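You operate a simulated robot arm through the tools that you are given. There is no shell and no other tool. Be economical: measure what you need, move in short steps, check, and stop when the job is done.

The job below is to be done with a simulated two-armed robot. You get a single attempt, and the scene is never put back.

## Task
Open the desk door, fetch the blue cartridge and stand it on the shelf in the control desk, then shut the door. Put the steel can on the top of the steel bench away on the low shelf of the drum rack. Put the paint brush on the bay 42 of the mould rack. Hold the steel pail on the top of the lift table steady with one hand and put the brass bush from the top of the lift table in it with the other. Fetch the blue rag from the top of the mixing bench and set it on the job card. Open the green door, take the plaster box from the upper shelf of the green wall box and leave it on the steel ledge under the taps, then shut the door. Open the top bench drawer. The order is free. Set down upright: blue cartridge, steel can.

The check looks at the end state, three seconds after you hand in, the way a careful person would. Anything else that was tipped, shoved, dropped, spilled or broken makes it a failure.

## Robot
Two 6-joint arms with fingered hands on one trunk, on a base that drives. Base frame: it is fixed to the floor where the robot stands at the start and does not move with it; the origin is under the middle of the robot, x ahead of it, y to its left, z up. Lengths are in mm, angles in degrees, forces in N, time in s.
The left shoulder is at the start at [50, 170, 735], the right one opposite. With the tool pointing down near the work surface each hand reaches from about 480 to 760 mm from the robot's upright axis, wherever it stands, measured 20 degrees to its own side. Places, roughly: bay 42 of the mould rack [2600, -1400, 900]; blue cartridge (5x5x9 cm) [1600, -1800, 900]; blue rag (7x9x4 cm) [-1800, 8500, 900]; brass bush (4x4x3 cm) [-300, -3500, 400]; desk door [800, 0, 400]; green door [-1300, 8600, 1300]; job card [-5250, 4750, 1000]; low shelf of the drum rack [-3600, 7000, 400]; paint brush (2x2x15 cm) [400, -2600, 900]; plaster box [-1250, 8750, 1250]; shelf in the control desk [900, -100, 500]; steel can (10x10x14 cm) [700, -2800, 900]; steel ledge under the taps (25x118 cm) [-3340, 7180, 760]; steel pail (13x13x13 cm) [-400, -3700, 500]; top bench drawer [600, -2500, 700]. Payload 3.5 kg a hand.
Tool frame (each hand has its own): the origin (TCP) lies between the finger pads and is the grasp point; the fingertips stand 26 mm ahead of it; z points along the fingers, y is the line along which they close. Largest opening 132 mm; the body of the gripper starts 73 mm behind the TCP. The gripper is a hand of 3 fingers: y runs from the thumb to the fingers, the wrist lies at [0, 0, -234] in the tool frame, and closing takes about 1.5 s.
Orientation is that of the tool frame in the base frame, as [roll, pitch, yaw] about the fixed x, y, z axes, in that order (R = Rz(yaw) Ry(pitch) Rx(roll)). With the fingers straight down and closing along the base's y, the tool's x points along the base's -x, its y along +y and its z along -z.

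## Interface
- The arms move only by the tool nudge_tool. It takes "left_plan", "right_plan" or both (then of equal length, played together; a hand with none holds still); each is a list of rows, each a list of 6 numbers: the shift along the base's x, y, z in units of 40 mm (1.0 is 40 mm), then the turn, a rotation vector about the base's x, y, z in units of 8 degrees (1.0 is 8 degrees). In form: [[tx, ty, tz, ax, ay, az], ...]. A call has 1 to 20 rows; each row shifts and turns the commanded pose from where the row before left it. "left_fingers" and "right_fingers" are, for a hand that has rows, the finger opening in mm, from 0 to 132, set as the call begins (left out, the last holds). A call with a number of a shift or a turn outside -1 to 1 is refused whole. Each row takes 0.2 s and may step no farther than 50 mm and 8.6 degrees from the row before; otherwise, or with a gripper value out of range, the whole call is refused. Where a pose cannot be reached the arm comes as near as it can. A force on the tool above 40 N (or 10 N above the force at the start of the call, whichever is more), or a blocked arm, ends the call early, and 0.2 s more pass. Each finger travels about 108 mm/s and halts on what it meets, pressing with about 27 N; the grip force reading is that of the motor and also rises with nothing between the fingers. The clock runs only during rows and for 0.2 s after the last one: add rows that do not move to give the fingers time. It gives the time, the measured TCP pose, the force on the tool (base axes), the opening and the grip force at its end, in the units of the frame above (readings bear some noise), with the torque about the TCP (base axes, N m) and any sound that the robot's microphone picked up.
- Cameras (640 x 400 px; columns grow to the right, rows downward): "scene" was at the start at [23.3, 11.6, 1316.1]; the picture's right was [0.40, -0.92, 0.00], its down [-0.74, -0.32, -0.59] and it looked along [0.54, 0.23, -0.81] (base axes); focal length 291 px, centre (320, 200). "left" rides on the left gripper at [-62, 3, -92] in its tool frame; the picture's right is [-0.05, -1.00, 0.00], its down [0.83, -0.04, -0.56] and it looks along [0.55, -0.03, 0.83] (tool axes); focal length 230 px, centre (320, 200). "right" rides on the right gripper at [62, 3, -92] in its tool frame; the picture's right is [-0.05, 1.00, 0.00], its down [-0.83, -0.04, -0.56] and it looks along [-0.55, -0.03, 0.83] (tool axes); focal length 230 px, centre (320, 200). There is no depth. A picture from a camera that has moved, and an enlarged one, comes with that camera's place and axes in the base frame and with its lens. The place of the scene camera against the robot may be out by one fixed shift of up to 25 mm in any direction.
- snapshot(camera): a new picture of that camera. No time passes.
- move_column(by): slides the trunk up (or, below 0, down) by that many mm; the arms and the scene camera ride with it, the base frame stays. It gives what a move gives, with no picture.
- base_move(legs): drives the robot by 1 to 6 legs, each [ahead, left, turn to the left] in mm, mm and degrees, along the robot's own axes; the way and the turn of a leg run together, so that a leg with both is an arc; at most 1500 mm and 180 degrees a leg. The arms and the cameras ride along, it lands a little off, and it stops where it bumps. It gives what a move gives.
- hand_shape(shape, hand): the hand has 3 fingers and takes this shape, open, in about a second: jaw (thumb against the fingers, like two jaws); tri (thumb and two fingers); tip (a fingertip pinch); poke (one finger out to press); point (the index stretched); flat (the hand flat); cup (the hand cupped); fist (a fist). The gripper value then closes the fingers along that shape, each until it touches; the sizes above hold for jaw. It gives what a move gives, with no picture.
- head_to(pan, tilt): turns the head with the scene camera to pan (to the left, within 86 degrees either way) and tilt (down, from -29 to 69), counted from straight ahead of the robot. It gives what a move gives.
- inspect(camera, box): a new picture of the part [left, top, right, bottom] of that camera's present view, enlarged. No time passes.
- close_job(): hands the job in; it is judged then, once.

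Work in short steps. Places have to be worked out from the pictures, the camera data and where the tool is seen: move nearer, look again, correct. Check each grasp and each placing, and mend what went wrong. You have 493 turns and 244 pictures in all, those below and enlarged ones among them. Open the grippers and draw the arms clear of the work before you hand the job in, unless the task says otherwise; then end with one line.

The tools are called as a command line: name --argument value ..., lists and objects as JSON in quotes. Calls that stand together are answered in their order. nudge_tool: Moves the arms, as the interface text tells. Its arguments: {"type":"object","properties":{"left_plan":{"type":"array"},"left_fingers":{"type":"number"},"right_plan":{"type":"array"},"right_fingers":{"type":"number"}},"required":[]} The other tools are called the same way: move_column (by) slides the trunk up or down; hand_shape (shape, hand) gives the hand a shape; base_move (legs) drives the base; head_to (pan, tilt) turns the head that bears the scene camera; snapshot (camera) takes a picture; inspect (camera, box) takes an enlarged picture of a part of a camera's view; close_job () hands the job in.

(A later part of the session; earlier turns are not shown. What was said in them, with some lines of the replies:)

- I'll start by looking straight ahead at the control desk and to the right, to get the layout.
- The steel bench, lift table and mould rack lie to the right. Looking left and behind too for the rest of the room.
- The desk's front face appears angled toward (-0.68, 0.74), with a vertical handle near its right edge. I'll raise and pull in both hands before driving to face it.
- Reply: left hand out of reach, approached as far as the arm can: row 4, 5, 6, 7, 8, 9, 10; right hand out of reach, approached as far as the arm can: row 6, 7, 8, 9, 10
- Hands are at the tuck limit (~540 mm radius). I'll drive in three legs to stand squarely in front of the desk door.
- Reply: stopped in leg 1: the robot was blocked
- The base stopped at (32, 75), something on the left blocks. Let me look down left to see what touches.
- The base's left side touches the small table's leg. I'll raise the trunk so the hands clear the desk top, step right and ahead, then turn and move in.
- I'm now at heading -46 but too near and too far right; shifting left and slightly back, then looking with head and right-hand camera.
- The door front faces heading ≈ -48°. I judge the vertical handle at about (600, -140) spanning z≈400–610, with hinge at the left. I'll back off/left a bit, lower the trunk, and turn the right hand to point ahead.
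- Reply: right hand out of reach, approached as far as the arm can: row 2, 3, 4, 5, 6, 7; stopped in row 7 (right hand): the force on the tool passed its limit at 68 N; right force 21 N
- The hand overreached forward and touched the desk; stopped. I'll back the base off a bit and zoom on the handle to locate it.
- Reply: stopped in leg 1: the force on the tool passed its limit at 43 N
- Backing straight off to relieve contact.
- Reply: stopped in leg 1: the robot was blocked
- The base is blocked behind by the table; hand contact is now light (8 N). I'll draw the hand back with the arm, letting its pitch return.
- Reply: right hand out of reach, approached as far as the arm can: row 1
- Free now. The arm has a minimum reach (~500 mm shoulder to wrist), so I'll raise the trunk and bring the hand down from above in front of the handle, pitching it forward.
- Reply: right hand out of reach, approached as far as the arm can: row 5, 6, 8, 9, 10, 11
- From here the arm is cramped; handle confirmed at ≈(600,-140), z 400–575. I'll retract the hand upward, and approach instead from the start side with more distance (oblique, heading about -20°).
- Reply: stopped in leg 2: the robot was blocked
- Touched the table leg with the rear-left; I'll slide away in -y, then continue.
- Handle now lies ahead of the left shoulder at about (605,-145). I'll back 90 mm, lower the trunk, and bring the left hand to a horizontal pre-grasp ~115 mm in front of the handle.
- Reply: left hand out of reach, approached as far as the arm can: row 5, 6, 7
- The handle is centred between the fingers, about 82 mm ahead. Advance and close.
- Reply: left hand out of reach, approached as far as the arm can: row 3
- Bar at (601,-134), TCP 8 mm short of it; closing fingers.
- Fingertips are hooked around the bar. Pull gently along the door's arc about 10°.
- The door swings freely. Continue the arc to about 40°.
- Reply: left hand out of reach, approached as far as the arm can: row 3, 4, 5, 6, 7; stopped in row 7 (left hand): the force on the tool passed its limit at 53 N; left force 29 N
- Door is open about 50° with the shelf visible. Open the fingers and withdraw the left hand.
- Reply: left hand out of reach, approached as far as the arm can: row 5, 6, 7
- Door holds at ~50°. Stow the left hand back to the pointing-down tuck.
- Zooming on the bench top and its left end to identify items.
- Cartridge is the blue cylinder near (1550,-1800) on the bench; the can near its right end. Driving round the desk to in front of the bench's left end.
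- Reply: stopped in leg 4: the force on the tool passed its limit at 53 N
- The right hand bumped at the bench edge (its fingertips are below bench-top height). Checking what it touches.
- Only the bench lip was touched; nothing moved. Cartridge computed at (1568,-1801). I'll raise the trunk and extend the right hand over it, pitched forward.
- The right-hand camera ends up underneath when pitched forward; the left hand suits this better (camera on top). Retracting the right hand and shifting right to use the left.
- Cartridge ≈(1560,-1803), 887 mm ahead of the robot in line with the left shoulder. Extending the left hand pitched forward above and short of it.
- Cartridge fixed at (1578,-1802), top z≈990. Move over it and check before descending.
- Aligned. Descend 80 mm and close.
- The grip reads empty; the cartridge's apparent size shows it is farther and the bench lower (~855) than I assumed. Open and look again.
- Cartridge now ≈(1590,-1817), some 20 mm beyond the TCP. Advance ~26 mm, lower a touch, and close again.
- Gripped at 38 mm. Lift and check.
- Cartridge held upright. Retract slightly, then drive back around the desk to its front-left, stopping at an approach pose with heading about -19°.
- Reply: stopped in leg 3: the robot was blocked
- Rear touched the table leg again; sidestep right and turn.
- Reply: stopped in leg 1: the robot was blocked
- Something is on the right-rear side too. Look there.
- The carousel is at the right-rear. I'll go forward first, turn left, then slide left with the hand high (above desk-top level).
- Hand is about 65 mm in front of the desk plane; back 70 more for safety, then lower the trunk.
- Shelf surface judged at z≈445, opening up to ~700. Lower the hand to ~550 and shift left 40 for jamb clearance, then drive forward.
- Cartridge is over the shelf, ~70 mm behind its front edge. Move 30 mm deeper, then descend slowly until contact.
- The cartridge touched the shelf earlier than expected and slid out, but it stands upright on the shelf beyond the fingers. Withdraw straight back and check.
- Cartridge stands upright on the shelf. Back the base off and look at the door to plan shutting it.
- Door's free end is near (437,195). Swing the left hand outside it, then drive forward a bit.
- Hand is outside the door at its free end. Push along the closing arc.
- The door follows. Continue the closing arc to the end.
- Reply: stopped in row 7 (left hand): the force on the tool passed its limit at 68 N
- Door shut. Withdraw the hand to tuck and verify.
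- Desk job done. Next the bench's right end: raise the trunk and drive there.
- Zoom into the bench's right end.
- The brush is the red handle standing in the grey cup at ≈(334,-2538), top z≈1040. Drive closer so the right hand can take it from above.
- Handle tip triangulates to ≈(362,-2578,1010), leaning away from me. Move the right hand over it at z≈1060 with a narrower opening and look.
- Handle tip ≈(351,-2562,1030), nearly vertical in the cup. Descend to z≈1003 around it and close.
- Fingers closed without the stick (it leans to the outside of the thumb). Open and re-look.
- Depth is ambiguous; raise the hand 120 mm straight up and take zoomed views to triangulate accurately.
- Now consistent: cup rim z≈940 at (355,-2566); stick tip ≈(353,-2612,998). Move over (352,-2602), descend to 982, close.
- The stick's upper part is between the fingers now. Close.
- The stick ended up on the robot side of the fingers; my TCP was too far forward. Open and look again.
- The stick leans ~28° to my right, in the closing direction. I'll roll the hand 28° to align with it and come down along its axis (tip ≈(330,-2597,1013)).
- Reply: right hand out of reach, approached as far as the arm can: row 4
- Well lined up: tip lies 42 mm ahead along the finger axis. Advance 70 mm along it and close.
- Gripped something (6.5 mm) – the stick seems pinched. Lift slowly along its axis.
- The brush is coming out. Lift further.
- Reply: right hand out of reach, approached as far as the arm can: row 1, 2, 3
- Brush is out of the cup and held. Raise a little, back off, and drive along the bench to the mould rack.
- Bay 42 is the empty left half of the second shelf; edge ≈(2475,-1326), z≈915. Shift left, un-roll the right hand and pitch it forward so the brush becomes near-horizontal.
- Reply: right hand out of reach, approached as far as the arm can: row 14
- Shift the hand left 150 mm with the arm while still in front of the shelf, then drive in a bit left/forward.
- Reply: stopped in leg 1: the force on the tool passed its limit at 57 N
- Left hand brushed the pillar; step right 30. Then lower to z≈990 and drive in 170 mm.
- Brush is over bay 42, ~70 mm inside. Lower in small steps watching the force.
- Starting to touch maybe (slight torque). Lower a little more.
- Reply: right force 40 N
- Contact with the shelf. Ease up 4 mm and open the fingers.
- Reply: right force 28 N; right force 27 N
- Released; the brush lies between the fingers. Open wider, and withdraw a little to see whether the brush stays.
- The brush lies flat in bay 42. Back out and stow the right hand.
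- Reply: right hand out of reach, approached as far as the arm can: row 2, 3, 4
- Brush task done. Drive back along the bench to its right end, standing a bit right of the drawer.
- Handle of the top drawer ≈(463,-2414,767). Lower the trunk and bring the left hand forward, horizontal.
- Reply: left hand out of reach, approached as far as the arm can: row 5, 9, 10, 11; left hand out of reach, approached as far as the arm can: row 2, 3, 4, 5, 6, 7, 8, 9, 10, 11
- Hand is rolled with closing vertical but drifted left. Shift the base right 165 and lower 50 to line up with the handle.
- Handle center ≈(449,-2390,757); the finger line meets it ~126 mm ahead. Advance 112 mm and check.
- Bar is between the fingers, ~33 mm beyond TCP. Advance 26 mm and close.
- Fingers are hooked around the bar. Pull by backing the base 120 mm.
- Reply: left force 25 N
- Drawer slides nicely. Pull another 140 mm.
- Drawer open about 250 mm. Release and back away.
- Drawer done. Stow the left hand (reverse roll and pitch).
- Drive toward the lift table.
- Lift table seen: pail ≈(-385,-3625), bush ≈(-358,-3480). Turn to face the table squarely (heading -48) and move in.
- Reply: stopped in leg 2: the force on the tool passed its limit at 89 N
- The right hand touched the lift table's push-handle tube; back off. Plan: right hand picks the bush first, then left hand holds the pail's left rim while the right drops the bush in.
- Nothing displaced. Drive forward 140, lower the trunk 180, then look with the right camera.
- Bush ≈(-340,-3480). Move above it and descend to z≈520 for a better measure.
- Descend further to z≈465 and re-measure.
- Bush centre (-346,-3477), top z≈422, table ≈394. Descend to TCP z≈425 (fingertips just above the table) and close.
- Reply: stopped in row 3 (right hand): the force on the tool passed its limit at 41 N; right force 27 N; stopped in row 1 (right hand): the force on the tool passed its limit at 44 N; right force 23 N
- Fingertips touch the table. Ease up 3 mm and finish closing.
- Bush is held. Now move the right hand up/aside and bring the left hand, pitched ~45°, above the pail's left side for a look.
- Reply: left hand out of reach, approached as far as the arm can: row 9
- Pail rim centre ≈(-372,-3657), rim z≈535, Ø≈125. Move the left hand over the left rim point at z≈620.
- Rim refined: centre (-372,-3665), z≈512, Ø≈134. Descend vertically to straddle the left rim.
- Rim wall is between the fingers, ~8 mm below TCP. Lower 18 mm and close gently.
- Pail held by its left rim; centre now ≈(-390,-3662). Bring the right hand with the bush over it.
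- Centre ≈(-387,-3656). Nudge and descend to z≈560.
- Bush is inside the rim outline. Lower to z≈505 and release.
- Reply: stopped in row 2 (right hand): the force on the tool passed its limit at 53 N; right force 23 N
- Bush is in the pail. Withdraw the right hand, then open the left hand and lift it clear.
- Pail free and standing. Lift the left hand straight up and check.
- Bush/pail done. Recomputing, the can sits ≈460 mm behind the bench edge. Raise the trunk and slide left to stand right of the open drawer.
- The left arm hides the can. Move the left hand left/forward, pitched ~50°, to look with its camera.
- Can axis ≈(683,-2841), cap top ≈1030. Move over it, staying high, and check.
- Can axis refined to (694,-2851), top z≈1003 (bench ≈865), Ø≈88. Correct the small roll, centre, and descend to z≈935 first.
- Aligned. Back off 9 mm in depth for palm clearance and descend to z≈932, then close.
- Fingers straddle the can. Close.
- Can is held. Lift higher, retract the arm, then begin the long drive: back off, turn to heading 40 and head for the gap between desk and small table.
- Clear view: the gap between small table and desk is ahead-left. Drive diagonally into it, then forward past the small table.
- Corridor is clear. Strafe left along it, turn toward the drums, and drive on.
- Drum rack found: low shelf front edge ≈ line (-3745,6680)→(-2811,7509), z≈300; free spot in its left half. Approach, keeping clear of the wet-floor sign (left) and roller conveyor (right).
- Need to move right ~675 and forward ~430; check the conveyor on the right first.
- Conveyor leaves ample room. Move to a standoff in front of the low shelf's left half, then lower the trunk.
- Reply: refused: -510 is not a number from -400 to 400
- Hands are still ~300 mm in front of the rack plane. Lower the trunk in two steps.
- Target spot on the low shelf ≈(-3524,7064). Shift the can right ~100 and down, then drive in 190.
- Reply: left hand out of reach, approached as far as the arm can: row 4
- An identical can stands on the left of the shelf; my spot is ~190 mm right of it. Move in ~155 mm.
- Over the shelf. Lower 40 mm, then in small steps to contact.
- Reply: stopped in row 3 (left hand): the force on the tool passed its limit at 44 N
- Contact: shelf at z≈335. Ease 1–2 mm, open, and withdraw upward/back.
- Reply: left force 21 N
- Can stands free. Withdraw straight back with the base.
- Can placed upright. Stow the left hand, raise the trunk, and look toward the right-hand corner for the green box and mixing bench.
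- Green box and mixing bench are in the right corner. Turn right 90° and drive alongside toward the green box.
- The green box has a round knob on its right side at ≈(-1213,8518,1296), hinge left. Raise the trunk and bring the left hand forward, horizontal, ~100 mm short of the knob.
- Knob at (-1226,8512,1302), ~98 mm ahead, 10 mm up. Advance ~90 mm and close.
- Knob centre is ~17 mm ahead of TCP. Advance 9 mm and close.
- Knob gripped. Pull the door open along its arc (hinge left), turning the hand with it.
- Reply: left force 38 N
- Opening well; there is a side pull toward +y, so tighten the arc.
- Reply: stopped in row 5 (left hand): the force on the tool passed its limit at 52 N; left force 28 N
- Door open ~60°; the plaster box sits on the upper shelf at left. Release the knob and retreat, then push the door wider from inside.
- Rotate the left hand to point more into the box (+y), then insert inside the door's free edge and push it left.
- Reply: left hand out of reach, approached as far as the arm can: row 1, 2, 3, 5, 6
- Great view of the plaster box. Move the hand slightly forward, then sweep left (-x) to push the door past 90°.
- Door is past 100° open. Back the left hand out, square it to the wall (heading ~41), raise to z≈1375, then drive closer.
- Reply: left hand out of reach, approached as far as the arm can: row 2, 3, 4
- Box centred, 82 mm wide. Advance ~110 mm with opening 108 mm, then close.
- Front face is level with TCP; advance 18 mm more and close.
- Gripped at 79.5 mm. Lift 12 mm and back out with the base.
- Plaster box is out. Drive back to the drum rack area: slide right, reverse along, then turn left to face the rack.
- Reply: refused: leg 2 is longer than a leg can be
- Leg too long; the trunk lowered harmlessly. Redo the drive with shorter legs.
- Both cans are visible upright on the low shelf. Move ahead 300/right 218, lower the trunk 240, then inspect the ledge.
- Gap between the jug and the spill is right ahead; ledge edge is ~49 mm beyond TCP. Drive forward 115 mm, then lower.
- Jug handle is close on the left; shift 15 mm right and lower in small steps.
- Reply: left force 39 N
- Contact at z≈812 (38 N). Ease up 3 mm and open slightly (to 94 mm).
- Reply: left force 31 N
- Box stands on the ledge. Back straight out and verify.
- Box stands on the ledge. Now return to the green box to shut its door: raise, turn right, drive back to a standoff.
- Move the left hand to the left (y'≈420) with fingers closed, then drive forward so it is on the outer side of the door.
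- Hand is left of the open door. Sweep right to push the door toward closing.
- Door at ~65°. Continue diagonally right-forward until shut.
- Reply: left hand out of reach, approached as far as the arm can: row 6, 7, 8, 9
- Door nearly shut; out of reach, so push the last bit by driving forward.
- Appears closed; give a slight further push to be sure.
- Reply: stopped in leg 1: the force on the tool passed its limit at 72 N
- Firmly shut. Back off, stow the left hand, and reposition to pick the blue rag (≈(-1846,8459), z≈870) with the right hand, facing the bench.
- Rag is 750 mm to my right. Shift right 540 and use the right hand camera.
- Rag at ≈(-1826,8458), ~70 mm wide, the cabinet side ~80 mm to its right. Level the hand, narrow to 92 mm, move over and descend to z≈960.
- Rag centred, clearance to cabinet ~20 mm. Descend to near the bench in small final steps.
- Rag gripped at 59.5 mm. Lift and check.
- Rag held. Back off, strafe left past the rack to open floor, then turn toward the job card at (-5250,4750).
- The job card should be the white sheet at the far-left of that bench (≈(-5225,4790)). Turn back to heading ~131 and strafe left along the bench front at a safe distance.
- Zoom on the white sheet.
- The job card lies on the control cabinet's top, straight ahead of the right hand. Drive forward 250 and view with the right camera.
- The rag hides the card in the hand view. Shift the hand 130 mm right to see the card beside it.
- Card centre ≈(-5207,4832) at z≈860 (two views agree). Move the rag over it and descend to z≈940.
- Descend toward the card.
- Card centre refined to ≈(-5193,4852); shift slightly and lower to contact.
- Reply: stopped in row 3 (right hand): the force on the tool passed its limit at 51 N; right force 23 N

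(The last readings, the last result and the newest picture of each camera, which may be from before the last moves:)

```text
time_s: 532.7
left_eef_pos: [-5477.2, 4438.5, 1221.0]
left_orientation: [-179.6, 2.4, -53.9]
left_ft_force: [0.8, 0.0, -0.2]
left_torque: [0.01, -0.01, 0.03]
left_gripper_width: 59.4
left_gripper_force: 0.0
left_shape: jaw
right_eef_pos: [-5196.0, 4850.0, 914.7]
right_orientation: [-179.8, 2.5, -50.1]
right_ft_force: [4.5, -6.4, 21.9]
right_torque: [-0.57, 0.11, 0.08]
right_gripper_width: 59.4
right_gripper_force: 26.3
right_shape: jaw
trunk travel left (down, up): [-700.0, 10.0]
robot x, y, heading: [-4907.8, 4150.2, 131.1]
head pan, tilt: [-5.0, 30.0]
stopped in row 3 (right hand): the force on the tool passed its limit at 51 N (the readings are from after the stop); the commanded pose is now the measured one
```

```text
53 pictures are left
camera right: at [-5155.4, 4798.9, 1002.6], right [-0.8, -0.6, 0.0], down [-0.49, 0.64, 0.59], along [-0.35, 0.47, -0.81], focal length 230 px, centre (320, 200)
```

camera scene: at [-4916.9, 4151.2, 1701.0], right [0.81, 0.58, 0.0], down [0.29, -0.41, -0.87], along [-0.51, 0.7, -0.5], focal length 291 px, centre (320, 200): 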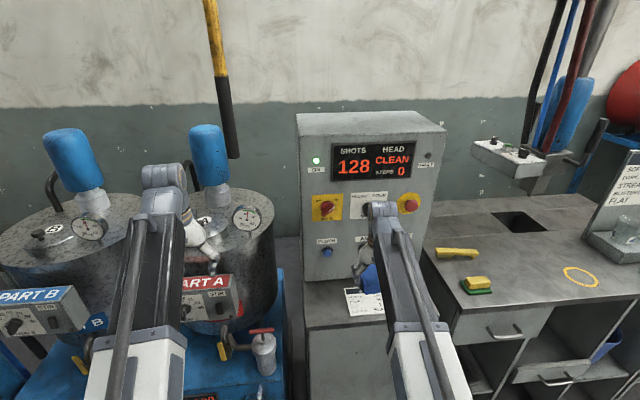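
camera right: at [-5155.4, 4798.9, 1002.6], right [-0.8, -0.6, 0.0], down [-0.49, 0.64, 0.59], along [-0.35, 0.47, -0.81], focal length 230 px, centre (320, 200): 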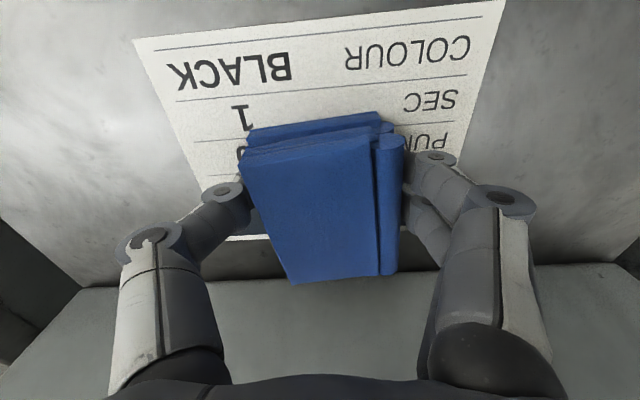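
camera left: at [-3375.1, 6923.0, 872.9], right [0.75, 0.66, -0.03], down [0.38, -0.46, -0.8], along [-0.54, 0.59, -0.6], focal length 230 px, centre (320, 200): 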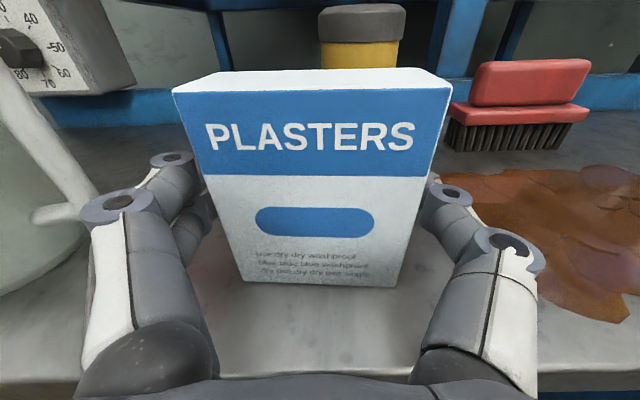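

Contact (surface ≈886). The rag sits toward the card's far edge; lift 10 mm, shift 22 mm toward me, set down again.

nudge_tool --right_plan '[[0, 0, 0.3, 0, 0, 0], [0.37, -0.41, 0, 0, 0, 0], [0, 0, -0.2, 0, 0, 0], [0, 0, -0.1, 0, 0, 0]]'

nudge_tool --right_plan '[[0, 0, 0, 0, 0, 0], [0, 0, 0, 0, 0, 0], [0, 0, 0, 0, 0, 0], [0, 0, 0, 0, 0, 0]]' --right_fingers 100

snapshot --camera "right"

```text
time_s: 533.7
left_eef_pos: [-5477.2, 4438.3, 1222.2]
left_orientation: [-179.7, 2.3, -53.8]
left_ft_force: [0.2, 0.1, 0.6]
left_torque: [0.02, 0.01, -0.02]
left_gripper_width: 59.7
left_gripper_force: 0.1
left_shape: jaw
right_eef_pos: [-5181.2, 4834.6, 913.1]
right_orientation: [-179.7, 2.7, -50.1]
right_ft_force: [-0.9, 0.0, 26.3]
right_torque: [-0.53, 0.43, -0.1]
right_gripper_width: 59.3
right_gripper_force: 26.9
right_shape: jaw
trunk travel left (down, up): [-700.0, 10.0]
robot x, y, heading: [-4912.8, 4156.7, 130.6]
head pan, tilt: [-5.0, 30.0]
```

```text
time_s: 534.3
left_eef_pos: [-5477.2, 4441.0, 1220.6]
left_orientation: [-179.7, 2.3, -54.0]
left_ft_force: [-0.7, 0.4, 0.0]
left_torque: [0.03, -0.02, 0.0]
left_gripper_width: 59.3
left_gripper_force: 0.0
left_shape: jaw
right_eef_pos: [-5177.4, 4837.8, 915.5]
right_orientation: [-179.5, 2.8, -50.3]
right_ft_force: [6.1, 3.0, 19.7]
right_torque: [-0.76, 0.35, 0.2]
right_gripper_width: 93.5
right_gripper_force: 0.1
right_shape: jaw
trunk travel left (down, up): [-700.0, 10.0]
robot x, y, heading: [-4910.3, 4156.6, 130.4]
head pan, tilt: [-5.0, 30.0]
stopped in row 3 (right hand): the force on the tool passed its limit at 41 N (the readings are from after the stop); the commanded pose is now the measured one
```

```text
52 pictures are left
camera right: at [-5137.5, 4785.5, 1003.1], right [-0.8, -0.6, -0.01], down [-0.48, 0.64, 0.6], along [-0.35, 0.48, -0.8], focal length 230 px, centre (320, 200)
```

right: 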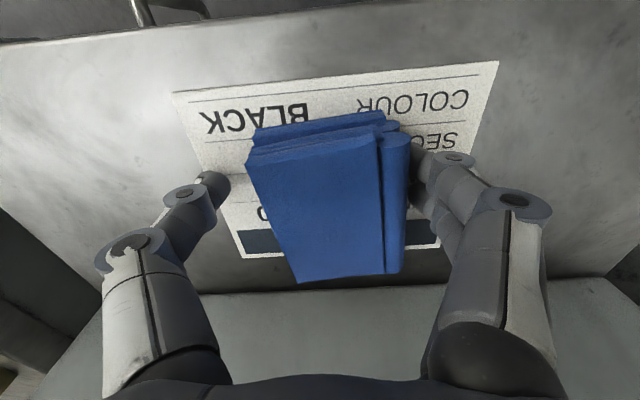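

Rag lies centrally on the card. Raise the hand (fingers open) straight up and verify.

nudge_tool --right_plan '[[0, 0, 0.15, 0, 0, 0], [0, 0, 0.1, 0, 0, 0], [0, 0, 0.4, 0, 0, 0], [0, 0, 1, 0, 0, 0], [0, 0, 1, 0, 0, 0], [0, 0, 1, 0, 0, 0]]' --right_fingers 105

snapshot --camera "right"

```text
time_s: 535.7
left_eef_pos: [-5478.0, 4441.4, 1220.6]
left_orientation: [-179.7, 2.3, -53.9]
left_ft_force: [0.3, -0.1, 0.7]
left_torque: [-0.01, 0.0, -0.03]
left_gripper_width: 59.5
left_gripper_force: 0.0
left_shape: jaw
right_eef_pos: [-5179.0, 4836.7, 1059.2]
right_orientation: [-179.5, 2.5, -50.3]
right_ft_force: [0.1, 1.2, -0.1]
right_torque: [-0.04, -0.01, 0.02]
right_gripper_width: 104.9
right_gripper_force: 0.0
right_shape: jaw
trunk travel left (down, up): [-700.0, 10.0]
robot x, y, heading: [-4910.4, 4154.9, 130.6]
head pan, tilt: [-5.0, 30.0]
```

```text
51 pictures are left
camera right: at [-5139.4, 4785.0, 1147.2], right [-0.8, -0.6, 0.0], down [-0.48, 0.64, 0.59], along [-0.35, 0.48, -0.8], focal length 230 px, centre (320, 200)
```

right: 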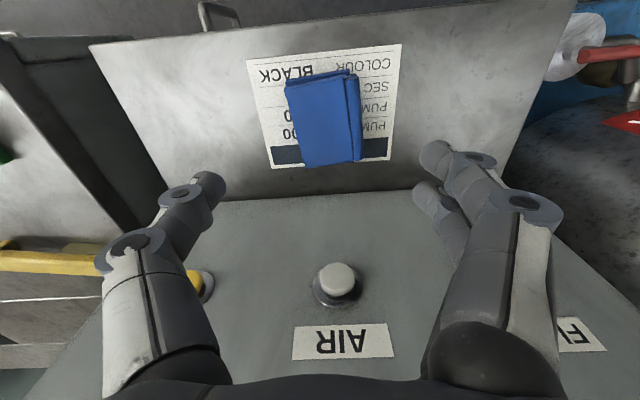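

Rag rests on the job card. Open both hands, back away, and hand in.

base_move --legs '[[-300, 0, 0]]'

nudge_tool --left_plan '[[0, 0, 0, 0, 0, 0], [0, 0, 0, 0, 0, 0], [0, 0, 0, 0, 0, 0], [0, 0, 0, 0, 0, 0]]' --left_fingers 130 --right_plan '[[0, 0, 0, 0, 0, 0], [0, 0, 0, 0, 0, 0], [0, 0, 0, 0, 0, 0], [0, 0, 0, 0, 0, 0]]' --right_fingers 130

inspect --camera "scene" --box '[240, 100, 480, 300]'

```text
time_s: 537.7
left_eef_pos: [-5280.3, 4213.0, 1220.3]
left_orientation: [-179.7, 2.3, -53.9]
left_ft_force: [0.0, 0.3, 0.0]
left_torque: [0.0, 0.04, -0.03]
left_gripper_width: 59.8
left_gripper_force: 0.1
left_shape: jaw
right_eef_pos: [-4982.9, 4609.1, 1058.4]
right_orientation: [-179.6, 2.7, -50.3]
right_ft_force: [0.4, -0.6, -0.4]
right_torque: [0.02, 0.02, 0.0]
right_gripper_width: 104.7
right_gripper_force: 0.0
right_shape: jaw
trunk travel left (down, up): [-700.0, 10.0]
robot x, y, heading: [-4717.3, 3928.2, 130.4]
head pan, tilt: [-5.0, 30.0]
```

```text
time_s: 538.7
left_eef_pos: [-5281.6, 4214.1, 1220.3]
left_orientation: [-179.6, 2.3, -53.9]
left_ft_force: [-0.2, -0.1, -0.2]
left_torque: [0.01, 0.02, -0.01]
left_gripper_width: 129.7
left_gripper_force: 0.0
left_shape: jaw
right_eef_pos: [-4981.8, 4609.9, 1058.2]
right_orientation: [-179.5, 2.8, -50.3]
right_ft_force: [-0.1, 0.4, -0.3]
right_torque: [0.01, -0.02, -0.01]
right_gripper_width: 129.8
right_gripper_force: 0.1
right_shape: jaw
trunk travel left (down, up): [-700.0, 10.0]
robot x, y, heading: [-4714.3, 3929.6, 130.7]
head pan, tilt: [-5.0, 30.0]
```

```text
2.00 times, centred on (360, 200) of scene
camera zoom: at [-4746.1, 3953.0, 1701.1], right [0.81, 0.58, 0.0], down [0.29, -0.41, -0.87], along [-0.5, 0.7, -0.5], focal length 583 px, centre (240, 200)
```

zoom: 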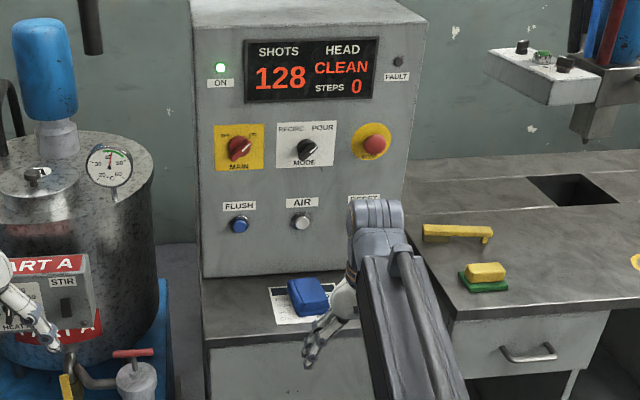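

All sub-tasks are done, the hands are open and clear; handing in.

close_job

```text
The job is handed in.
```

All seven parts of the job are done and it has been handed in; both grippers are open and clear of the work.
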